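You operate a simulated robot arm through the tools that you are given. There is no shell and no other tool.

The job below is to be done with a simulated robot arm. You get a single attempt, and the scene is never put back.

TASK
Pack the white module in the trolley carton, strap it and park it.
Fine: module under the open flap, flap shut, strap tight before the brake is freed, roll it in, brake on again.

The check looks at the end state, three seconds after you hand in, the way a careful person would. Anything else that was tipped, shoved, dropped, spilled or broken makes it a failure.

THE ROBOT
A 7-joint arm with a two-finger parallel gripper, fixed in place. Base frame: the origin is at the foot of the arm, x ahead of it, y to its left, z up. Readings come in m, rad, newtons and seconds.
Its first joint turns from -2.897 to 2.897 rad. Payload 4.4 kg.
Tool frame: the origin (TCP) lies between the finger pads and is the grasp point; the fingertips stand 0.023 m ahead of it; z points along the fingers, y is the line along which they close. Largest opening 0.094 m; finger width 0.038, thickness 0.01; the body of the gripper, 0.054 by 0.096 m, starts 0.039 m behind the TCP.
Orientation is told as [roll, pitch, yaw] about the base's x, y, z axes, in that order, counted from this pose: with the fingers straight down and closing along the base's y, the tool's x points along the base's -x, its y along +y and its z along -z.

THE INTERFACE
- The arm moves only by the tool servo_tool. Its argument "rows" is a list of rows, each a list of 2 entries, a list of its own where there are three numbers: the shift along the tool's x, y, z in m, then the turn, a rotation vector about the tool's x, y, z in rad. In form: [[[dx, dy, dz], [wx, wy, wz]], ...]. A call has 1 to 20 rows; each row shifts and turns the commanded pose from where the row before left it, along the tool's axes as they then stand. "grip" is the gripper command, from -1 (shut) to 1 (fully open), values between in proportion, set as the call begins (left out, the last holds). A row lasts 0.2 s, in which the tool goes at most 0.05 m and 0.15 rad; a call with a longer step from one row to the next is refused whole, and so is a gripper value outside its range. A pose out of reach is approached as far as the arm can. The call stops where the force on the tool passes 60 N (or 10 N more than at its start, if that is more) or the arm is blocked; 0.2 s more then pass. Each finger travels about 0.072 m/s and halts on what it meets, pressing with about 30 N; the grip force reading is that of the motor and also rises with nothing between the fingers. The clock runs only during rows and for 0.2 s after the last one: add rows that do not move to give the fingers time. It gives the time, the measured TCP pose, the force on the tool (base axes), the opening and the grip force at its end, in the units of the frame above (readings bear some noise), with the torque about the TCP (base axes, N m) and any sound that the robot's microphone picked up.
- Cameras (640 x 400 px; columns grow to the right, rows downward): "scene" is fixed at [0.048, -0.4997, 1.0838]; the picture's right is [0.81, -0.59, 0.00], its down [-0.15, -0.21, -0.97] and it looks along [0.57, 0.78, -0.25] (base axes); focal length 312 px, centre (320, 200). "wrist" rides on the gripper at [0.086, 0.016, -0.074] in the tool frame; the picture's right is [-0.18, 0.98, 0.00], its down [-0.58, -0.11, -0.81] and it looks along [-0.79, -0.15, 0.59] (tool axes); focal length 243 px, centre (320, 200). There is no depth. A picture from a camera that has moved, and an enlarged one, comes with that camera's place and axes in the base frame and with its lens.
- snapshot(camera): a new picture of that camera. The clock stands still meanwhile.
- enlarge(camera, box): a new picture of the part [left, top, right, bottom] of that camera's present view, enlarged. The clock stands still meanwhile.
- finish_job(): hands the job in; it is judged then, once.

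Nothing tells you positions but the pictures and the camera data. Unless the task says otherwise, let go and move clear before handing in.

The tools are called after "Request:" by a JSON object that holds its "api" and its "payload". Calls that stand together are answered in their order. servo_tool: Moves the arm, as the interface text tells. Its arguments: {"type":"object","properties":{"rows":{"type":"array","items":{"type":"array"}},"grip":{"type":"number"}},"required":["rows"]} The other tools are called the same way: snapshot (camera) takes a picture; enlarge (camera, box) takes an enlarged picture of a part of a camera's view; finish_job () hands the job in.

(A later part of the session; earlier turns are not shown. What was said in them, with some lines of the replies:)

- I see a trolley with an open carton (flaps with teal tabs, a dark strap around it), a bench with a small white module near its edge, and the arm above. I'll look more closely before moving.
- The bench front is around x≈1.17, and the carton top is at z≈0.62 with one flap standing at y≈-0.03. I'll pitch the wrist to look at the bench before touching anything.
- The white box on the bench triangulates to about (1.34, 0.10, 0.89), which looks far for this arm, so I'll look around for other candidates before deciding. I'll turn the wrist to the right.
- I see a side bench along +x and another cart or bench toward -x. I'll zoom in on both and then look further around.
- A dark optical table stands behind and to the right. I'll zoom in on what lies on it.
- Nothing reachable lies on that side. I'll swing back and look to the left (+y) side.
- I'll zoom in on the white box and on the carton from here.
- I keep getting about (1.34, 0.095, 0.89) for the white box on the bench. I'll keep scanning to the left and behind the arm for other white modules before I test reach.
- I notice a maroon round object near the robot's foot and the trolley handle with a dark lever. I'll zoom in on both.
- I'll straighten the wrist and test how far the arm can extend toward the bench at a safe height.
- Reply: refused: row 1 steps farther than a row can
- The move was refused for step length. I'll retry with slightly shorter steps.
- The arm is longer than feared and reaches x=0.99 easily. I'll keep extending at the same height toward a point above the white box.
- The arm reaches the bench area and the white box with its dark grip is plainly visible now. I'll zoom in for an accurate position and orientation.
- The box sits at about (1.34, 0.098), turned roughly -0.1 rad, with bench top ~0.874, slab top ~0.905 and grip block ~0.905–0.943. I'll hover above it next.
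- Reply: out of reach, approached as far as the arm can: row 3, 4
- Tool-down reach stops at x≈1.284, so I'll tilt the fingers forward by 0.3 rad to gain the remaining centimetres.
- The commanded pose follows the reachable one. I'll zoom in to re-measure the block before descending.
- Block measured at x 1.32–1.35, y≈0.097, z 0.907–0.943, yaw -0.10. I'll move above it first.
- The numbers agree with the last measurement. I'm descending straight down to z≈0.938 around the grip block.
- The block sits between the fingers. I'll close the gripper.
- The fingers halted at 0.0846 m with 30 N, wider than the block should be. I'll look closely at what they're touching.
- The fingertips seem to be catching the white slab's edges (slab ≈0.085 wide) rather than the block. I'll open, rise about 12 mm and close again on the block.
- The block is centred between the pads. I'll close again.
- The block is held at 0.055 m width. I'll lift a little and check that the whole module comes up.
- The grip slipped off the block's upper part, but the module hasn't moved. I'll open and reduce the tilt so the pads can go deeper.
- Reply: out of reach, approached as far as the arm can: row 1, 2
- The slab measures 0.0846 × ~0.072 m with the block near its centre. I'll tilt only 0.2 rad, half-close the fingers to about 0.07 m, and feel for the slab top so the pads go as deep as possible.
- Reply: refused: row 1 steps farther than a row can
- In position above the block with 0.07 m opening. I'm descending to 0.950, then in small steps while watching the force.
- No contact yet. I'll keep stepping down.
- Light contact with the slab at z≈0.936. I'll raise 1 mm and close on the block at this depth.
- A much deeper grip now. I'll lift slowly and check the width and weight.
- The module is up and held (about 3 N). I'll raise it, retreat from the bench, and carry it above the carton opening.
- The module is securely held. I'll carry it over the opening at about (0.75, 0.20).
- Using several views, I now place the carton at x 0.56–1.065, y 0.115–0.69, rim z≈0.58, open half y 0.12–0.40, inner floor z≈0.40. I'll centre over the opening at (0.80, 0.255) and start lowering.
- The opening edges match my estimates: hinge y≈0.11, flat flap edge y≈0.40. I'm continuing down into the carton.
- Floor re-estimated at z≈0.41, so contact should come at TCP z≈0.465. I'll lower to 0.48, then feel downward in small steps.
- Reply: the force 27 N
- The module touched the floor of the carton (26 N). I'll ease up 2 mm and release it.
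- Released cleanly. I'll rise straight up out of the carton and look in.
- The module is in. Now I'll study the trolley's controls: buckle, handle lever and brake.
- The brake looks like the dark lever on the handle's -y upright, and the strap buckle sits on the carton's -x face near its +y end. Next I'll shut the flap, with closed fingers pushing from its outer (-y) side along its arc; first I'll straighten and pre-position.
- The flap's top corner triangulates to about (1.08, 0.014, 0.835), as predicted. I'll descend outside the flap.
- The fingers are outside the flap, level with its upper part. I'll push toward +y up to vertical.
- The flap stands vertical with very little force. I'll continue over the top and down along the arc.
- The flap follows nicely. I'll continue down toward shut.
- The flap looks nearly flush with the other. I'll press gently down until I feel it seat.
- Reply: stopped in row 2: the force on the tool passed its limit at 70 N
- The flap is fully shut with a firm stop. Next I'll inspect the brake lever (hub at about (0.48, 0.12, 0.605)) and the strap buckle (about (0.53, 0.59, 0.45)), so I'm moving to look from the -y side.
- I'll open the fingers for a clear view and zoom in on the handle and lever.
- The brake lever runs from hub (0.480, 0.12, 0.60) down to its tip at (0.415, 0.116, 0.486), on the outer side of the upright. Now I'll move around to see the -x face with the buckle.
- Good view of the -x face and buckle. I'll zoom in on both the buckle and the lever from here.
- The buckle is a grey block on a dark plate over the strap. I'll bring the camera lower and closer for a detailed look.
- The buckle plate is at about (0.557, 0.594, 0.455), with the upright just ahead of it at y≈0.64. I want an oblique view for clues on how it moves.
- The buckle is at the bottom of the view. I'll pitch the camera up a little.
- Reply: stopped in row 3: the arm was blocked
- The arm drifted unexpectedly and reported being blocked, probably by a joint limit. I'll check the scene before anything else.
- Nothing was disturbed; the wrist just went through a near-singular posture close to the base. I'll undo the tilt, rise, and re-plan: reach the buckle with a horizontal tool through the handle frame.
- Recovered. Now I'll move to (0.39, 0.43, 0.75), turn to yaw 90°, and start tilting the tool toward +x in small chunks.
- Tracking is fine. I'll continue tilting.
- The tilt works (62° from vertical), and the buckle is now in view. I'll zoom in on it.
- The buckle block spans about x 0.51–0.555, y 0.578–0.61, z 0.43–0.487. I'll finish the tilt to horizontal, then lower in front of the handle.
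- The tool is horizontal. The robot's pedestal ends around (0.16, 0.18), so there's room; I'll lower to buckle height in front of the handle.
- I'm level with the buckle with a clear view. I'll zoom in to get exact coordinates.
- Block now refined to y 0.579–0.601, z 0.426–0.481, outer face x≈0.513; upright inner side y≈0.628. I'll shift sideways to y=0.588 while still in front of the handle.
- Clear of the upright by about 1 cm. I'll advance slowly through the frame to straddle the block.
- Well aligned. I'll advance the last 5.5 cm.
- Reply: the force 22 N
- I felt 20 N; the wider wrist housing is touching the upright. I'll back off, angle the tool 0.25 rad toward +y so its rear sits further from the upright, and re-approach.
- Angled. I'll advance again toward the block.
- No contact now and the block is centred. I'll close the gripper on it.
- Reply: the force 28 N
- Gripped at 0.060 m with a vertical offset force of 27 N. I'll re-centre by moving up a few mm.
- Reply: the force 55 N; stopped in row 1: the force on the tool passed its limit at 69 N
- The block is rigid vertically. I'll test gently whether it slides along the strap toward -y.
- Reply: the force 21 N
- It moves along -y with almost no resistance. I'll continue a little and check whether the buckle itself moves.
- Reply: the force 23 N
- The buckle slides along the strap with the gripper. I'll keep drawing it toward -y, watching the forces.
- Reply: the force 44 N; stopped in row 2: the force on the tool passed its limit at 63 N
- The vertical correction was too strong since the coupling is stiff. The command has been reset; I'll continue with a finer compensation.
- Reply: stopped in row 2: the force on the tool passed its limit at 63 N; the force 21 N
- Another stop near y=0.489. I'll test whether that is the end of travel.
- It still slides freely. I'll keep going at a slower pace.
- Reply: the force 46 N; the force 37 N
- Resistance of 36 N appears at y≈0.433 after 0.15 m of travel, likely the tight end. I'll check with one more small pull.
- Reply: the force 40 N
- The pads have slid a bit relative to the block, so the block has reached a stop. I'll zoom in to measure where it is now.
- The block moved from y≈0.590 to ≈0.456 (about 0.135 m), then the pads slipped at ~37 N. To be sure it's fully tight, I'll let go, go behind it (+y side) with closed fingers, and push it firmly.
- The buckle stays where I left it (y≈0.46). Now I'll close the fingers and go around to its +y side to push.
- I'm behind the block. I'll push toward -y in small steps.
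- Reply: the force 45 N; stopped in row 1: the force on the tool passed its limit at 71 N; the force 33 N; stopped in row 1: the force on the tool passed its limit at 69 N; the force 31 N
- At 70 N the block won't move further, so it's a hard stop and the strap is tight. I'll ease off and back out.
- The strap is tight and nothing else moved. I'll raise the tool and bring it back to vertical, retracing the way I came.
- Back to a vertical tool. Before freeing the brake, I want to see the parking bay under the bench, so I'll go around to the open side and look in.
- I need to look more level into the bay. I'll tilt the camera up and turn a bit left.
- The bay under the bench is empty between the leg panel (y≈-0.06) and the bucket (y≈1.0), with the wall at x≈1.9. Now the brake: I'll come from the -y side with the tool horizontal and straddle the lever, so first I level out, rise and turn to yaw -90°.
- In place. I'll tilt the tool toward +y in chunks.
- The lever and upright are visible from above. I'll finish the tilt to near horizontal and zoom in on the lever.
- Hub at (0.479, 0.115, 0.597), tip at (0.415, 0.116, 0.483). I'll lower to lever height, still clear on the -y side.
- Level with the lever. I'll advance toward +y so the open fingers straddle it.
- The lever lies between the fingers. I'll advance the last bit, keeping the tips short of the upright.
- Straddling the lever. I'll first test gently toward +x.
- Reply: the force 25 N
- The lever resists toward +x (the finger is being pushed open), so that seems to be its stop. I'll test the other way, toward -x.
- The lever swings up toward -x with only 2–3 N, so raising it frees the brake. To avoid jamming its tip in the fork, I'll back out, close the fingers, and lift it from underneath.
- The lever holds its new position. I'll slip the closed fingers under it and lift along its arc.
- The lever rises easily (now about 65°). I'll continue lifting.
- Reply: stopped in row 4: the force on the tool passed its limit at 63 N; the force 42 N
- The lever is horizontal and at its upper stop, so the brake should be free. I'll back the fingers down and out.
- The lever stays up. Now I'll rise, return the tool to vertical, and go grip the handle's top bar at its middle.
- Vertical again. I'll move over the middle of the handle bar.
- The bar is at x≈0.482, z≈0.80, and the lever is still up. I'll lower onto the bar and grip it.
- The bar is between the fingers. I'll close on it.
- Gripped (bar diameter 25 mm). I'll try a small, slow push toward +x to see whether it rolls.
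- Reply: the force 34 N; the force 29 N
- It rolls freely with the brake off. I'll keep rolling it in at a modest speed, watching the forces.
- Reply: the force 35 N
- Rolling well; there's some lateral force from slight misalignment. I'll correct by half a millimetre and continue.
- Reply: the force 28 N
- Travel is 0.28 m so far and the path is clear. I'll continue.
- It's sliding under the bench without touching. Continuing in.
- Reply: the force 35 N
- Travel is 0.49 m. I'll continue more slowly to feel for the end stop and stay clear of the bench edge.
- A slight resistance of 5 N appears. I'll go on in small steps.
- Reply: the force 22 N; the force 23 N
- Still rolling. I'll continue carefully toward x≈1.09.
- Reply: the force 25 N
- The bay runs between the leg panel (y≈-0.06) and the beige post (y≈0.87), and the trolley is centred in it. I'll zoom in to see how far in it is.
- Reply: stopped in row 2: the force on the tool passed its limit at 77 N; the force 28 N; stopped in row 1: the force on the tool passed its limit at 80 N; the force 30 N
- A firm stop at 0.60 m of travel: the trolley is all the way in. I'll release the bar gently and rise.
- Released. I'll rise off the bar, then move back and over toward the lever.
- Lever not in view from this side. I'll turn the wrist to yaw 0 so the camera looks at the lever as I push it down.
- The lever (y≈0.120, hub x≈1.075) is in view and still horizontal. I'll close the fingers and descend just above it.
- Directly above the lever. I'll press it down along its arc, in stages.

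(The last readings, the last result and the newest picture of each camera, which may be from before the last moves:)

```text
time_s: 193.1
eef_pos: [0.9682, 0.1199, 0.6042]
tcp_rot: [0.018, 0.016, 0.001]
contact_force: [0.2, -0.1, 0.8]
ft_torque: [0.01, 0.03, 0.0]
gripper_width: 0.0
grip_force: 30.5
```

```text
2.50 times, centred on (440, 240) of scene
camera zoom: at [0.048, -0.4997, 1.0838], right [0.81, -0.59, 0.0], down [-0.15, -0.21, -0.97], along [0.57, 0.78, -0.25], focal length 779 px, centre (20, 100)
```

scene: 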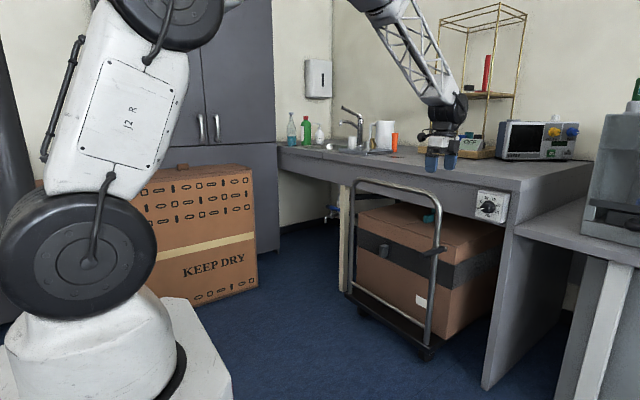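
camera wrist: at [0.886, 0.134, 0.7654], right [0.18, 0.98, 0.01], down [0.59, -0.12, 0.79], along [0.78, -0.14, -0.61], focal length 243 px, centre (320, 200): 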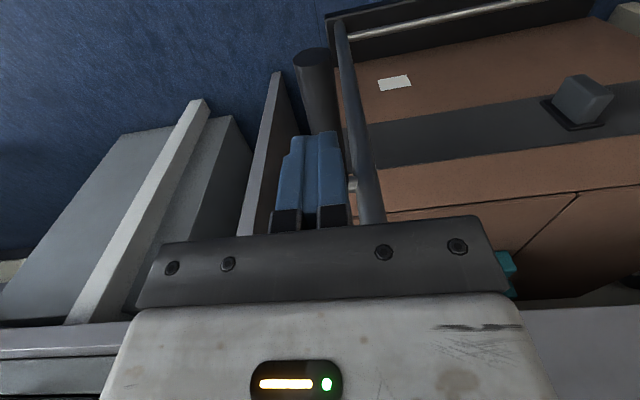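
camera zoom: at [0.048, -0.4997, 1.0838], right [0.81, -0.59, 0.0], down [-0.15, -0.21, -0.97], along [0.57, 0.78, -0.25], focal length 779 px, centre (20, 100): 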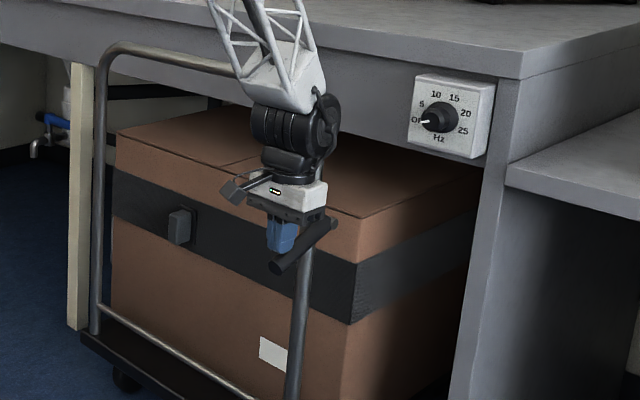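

The lever is coming down. I'll continue along the arc.

Request:
{"api": "servo_tool", "payload": {"rows": [[[-0.0007, 0, 0.0105], [0, 0, 0]], [[-0.0007, 0, 0.0105], [0, 0, 0]], [[-0.0027, 0, 0.01], [0, 0, 0]], [[-0.0027, 0, 0.01], [0, 0, 0]], [[0, 0, 0], [0, 0, 0]]]}}

Request:
{"api": "servo_tool", "payload": {"rows": [[[-0.0047, 0, 0.0094], [0, 0, 0]], [[-0.0047, 0, 0.0094], [0, 0, 0]], [[0, 0, 0], [0, 0, 0]]]}}

Request:
{"api": "enlarge", "payload": {"camera": "scene", "box": [340, 160, 540, 320]}}

Request:
{"api": "snapshot", "payload": {"camera": "wrist"}}

```text
time_s: 194.3
eef_pos: [0.9746, 0.1209, 0.5636]
tcp_rot: [0.017, 0.018, 0.002]
contact_force: [0.3, -0.2, -0.2]
ft_torque: [-0.01, 0.0, -0.01]
gripper_width: 0.0005
grip_force: 30.1
```

```text
time_s: 195.1
eef_pos: [0.9824, 0.122, 0.5457]
tcp_rot: [0.018, 0.015, 0.002]
contact_force: [-0.3, -0.5, -0.3]
ft_torque: [-0.02, 0.01, 0.0]
gripper_width: 0.0
grip_force: 29.1
```

```text
2.50 times, centred on (440, 240) of scene
camera zoom: at [0.048, -0.4997, 1.0838], right [0.81, -0.59, 0.0], down [-0.15, -0.21, -0.97], along [0.57, 0.78, -0.25], focal length 779 px, centre (20, 100)
```

zoom: 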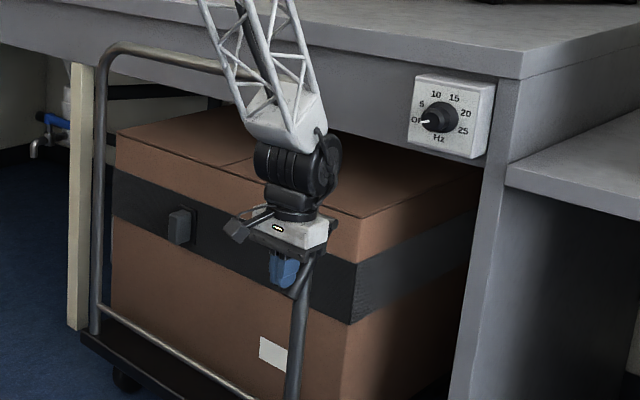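

```text
taken
camera wrist: at [0.8972, 0.1361, 0.622], right [0.18, 0.98, 0.01], down [0.59, -0.12, 0.79], along [0.78, -0.14, -0.61], focal length 243 px, centre (320, 200)
```

wrist: 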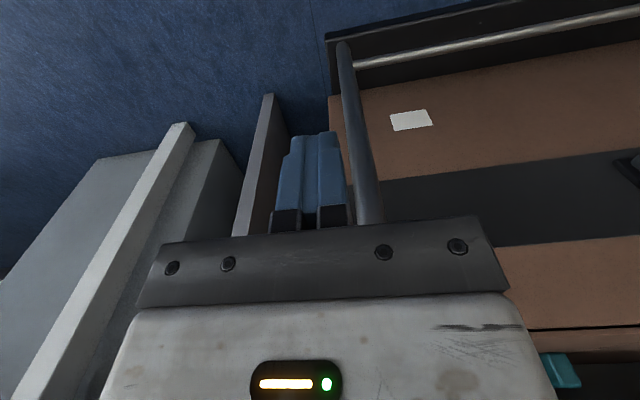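

Continuing the last part of the swing.

Request:
{"api": "servo_tool", "payload": {"rows": [[[-0.0064, 0, 0.0083], [0, 0, 0]], [[-0.0064, 0, 0.0083], [0, 0, 0]], [[0, 0, 0], [0, 0, 0]]]}}

Request:
{"api": "servo_tool", "payload": {"rows": [[[-0.005, 0, 0.003], [0, 0, 0]], [[0, 0, 0], [0, 0, 0]]]}}

Request:
{"api": "enlarge", "payload": {"camera": "scene", "box": [390, 200, 490, 290]}}

```text
time_s: 195.9
eef_pos: [0.9941, 0.122, 0.5297]
tcp_rot: [0.017, 0.017, 0.002]
contact_force: [-26.3, -0.7, 24.9]
ft_torque: [-0.1, 0.14, -0.03]
gripper_width: 0.0
grip_force: 29.8
```

```text
time_s: 196.2
eef_pos: [0.9946, 0.1222, 0.5279]
tcp_rot: [0.018, 0.021, 0.002]
contact_force: [-36.4, 0.1, 31.4]
ft_torque: [-0.12, 0.25, -0.05]
gripper_width: 0.0
grip_force: 29.8
stopped in row 1: the force on the tool passed its limit at 72 N (the readings are from after the stop); the commanded pose is now the measured one
```

```text
4.44 times, centred on (440, 245) of scene
camera zoom: at [0.048, -0.4997, 1.0838], right [0.81, -0.59, 0.0], down [-0.15, -0.21, -0.97], along [0.57, 0.78, -0.25], focal length 1385 px, centre (-213, 0)
```

zoom: 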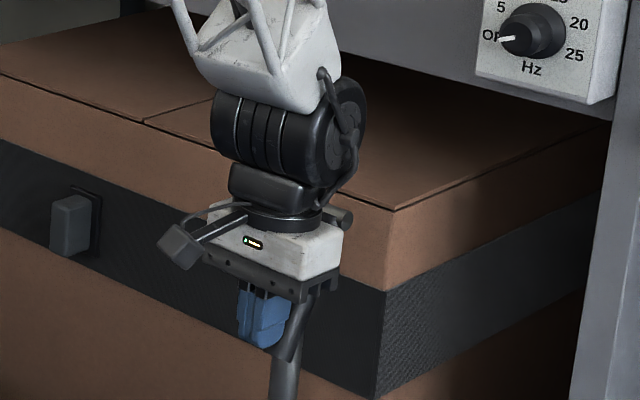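

The lever has hit its lower stop: brake on. I'll back away from it and rise.

Request:
{"api": "servo_tool", "payload": {"rows": [[[0.015, 0, -0.003], [0, 0, 0]], [[0.03, 0, -0.01], [0, 0, 0]], [[0.03, 0, -0.03], [0, 0, 0]], [[0.02, 0, -0.04], [0, 0, 0]], [[0, 0, -0.045], [0, 0, 0]], [[0, 0, -0.045], [0, 0, 0]], [[0, 0, -0.045], [0, 0, 0]], [[0, 0, -0.045], [0, 0, 0]], [[0, 0, -0.045], [0, 0, 0]], [[0, 0, 0], [0, 0, 0]]]}}

Request:
{"api": "snapshot", "payload": {"camera": "wrist"}}

Request:
{"api": "snapshot", "payload": {"camera": "scene"}}

Request:
{"api": "enlarge", "payload": {"camera": "scene", "box": [330, 170, 530, 370]}}

```text
time_s: 198.4
eef_pos: [0.9052, 0.1192, 0.8374]
tcp_rot: [0.016, 0.019, 0.003]
contact_force: [-0.5, 0.3, -0.2]
ft_torque: [0.03, -0.01, 0.01]
gripper_width: 0.0
grip_force: 30.1
```

```text
taken
camera wrist: at [0.8193, 0.1326, 0.9141], right [0.18, 0.98, 0.01], down [0.6, -0.12, 0.79], along [0.78, -0.14, -0.61], focal length 243 px, centre (320, 200)
```

wrist: 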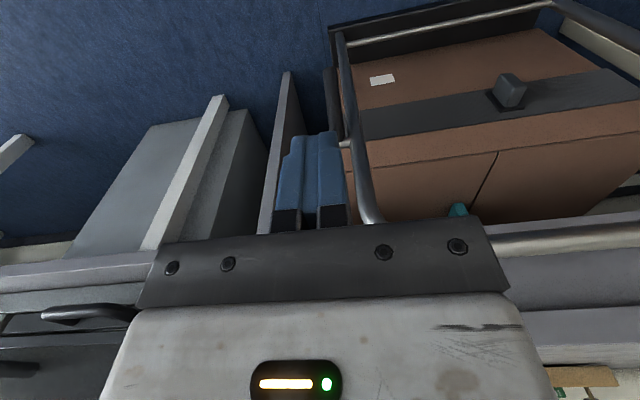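

```text
taken
```

scene: 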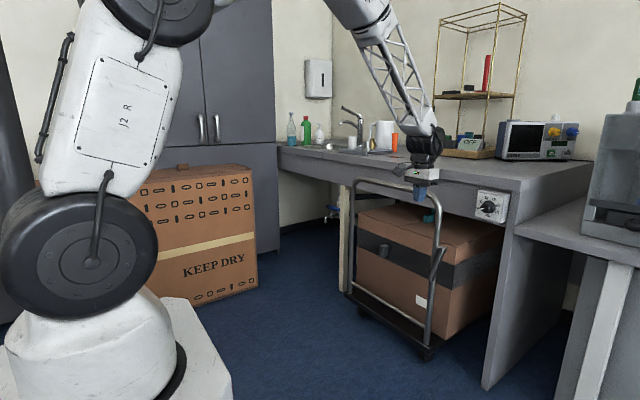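

```text
2.00 times, centred on (430, 270) of scene
camera zoom: at [0.048, -0.4997, 1.0838], right [0.81, -0.59, 0.0], down [-0.15, -0.21, -0.97], along [0.57, 0.78, -0.25], focal length 623 px, centre (100, 60)
```

zoom: 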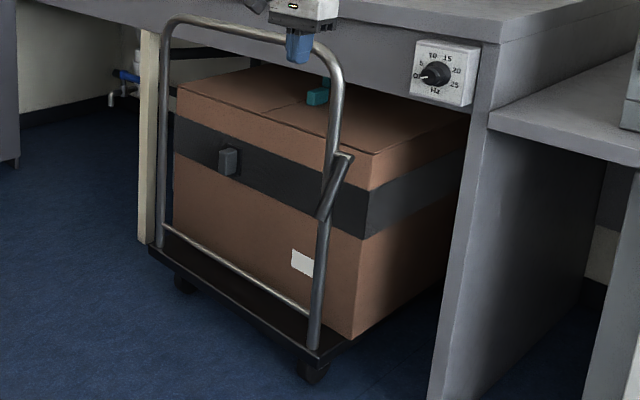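

The lever is back at its original "on" angle (≈0.53 rad), the strap buckle is at its tight end, and the flap is flat. I'll retreat the arm to its starting area, clear of everything.

Request:
{"api": "servo_tool", "payload": {"rows": [[[0.02, 0, -0.04], [0, 0, 0]], [[0.02, 0, -0.04], [0, 0, 0]], [[0.02, 0, -0.04], [0, 0, 0]], [[0.02, -0.01, -0.04], [0, 0, 0]], [[0.02, -0.01, -0.04], [0, 0, 0]], [[0.02, -0.01, -0.04], [0, 0, 0]], [[0.03, -0.02, -0.03], [0, 0, 0]], [[0.03, -0.02, -0.02], [0, 0, 0]], [[0.03, -0.02, -0.01], [0, 0, 0]], [[0.03, -0.01, 0], [0, 0, 0]], [[0, 0, 0], [0, 0, 0]]], "grip": 1}}

Request:
{"api": "snapshot", "payload": {"camera": "wrist"}}

Request:
{"api": "snapshot", "payload": {"camera": "scene"}}

Request:
{"api": "enlarge", "payload": {"camera": "scene", "box": [330, 170, 530, 370]}}

```text
time_s: 200.8
eef_pos: [0.6731, 0.0099, 1.1403]
tcp_rot: [0.018, 0.02, 0.002]
contact_force: [0.9, -0.3, -0.3]
ft_torque: [0.0, -0.02, -0.01]
gripper_width: 0.094
grip_force: 0.0
```

```text
taken
camera wrist: at [0.5873, 0.0246, 1.2174], right [0.18, 0.98, 0.01], down [0.6, -0.12, 0.79], along [0.78, -0.14, -0.61], focal length 243 px, centre (320, 200)
```

wrist: 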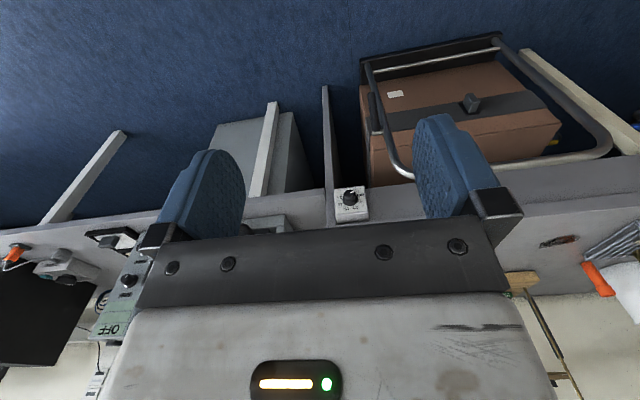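

```text
taken
```

scene: 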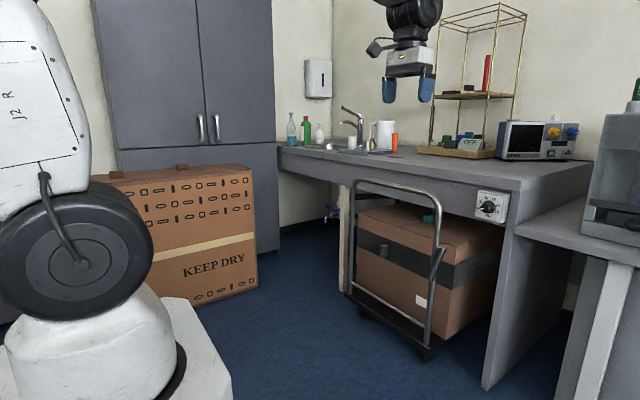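

```text
2.00 times, centred on (430, 270) of scene
camera zoom: at [0.048, -0.4997, 1.0838], right [0.81, -0.59, 0.0], down [-0.15, -0.21, -0.97], along [0.57, 0.78, -0.25], focal length 623 px, centre (100, 60)
```

zoom: 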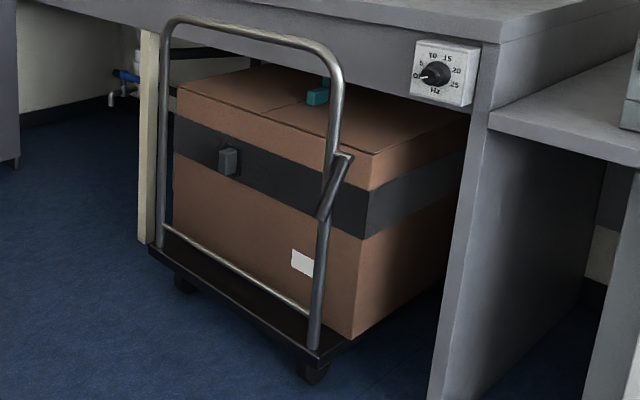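

Everything looks in place. One last check: that the bucket beside the bay wasn't touched.

Request:
{"api": "enlarge", "payload": {"camera": "wrist", "box": [480, 30, 640, 190]}}

Request:
{"api": "enlarge", "payload": {"camera": "wrist", "box": [340, 30, 640, 210]}}

Request:
{"api": "enlarge", "payload": {"camera": "scene", "box": [320, 170, 440, 270]}}

```text
2.50 times, centred on (560, 110) of wrist
camera zoom: at [0.5873, 0.0246, 1.2174], right [0.18, 0.98, 0.01], down [0.6, -0.12, 0.79], along [0.78, -0.14, -0.61], focal length 606 px, centre (-280, 425)
```

zoom: 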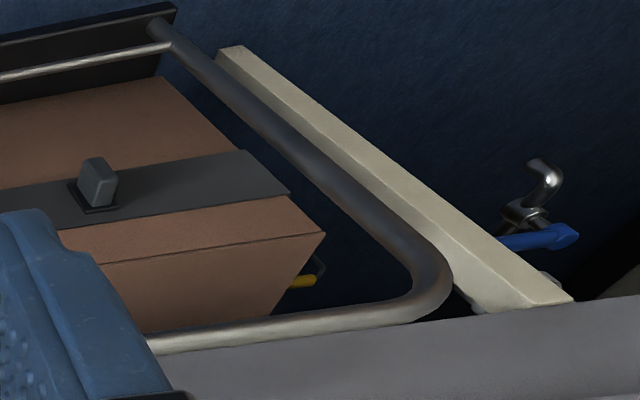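

```text
2.13 times, centred on (490, 120) of wrist
camera zoom: at [0.5873, 0.0246, 1.2174], right [0.18, 0.98, 0.01], down [0.6, -0.12, 0.79], along [0.78, -0.14, -0.61], focal length 518 px, centre (-43, 371)
```

zoom: 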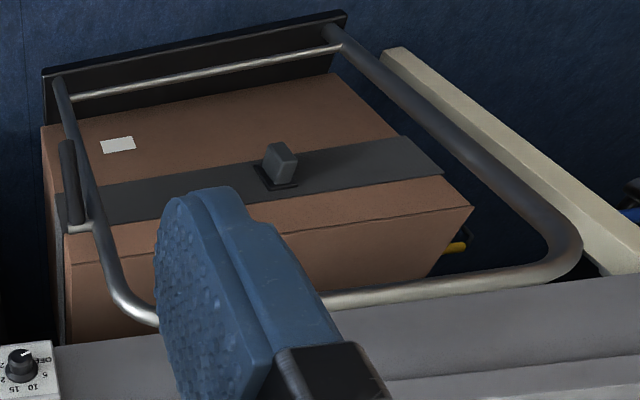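

```text
4.00 times, centred on (380, 220) of scene
camera zoom: at [0.048, -0.4997, 1.0838], right [0.81, -0.59, 0.0], down [-0.15, -0.21, -0.97], along [0.57, 0.78, -0.25], focal length 1247 px, centre (80, 120)
```

zoom: 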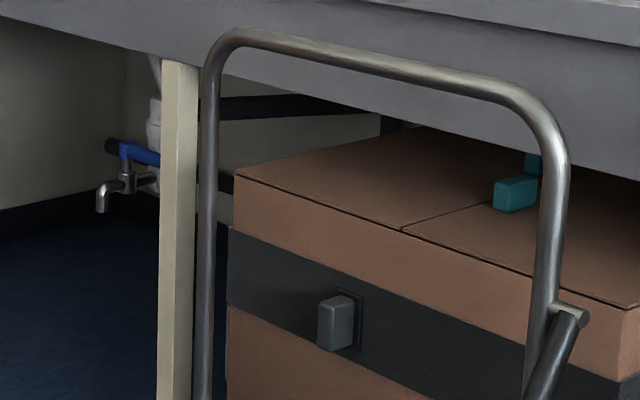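

The bucket is still in its place beside the carton, and nothing else has shifted. The module is packed, the flap shut, the strap tight, the trolley at its end stop under the bench, the brake lever down again, and the arm is clear, so I'm handing in.

Request:
{"api": "finish_job", "payload": {}}

```text
The job is handed in.
```

The job is handed in: the white module is packed in the carton and the trolley is parked under the bench with its brake on. I don't have the check's verdict.

- **Module:** I set it on the carton floor under the open flap. My first grip on the bench slipped off and moved it about 2 mm; the second held.
- **Flap:** It is shut and pressed down to a firm stop.
- **Strap:** I drew the buckle along its slide to a hard stop, where it did not move at about 70 N. I did this before touching the brake.
- **Brake freed and roll:** I raised the lever to its upper stop, then rolled the trolley in 0.60 m, where it met a firm stop.
- **Brake on again:** I pressed the lever down to its lower stop, the same angle it started at. I did not test this by pulling on the trolley.

In the last pictures nothing else looked moved. The bucket beside the bay is partly hidden behind the carton, so I could only check the part that shows. While I was reaching for the buckle, the gripper pressed the handle upright with about 20 N. The arm has let go and is back near its starting position, clear of everything.
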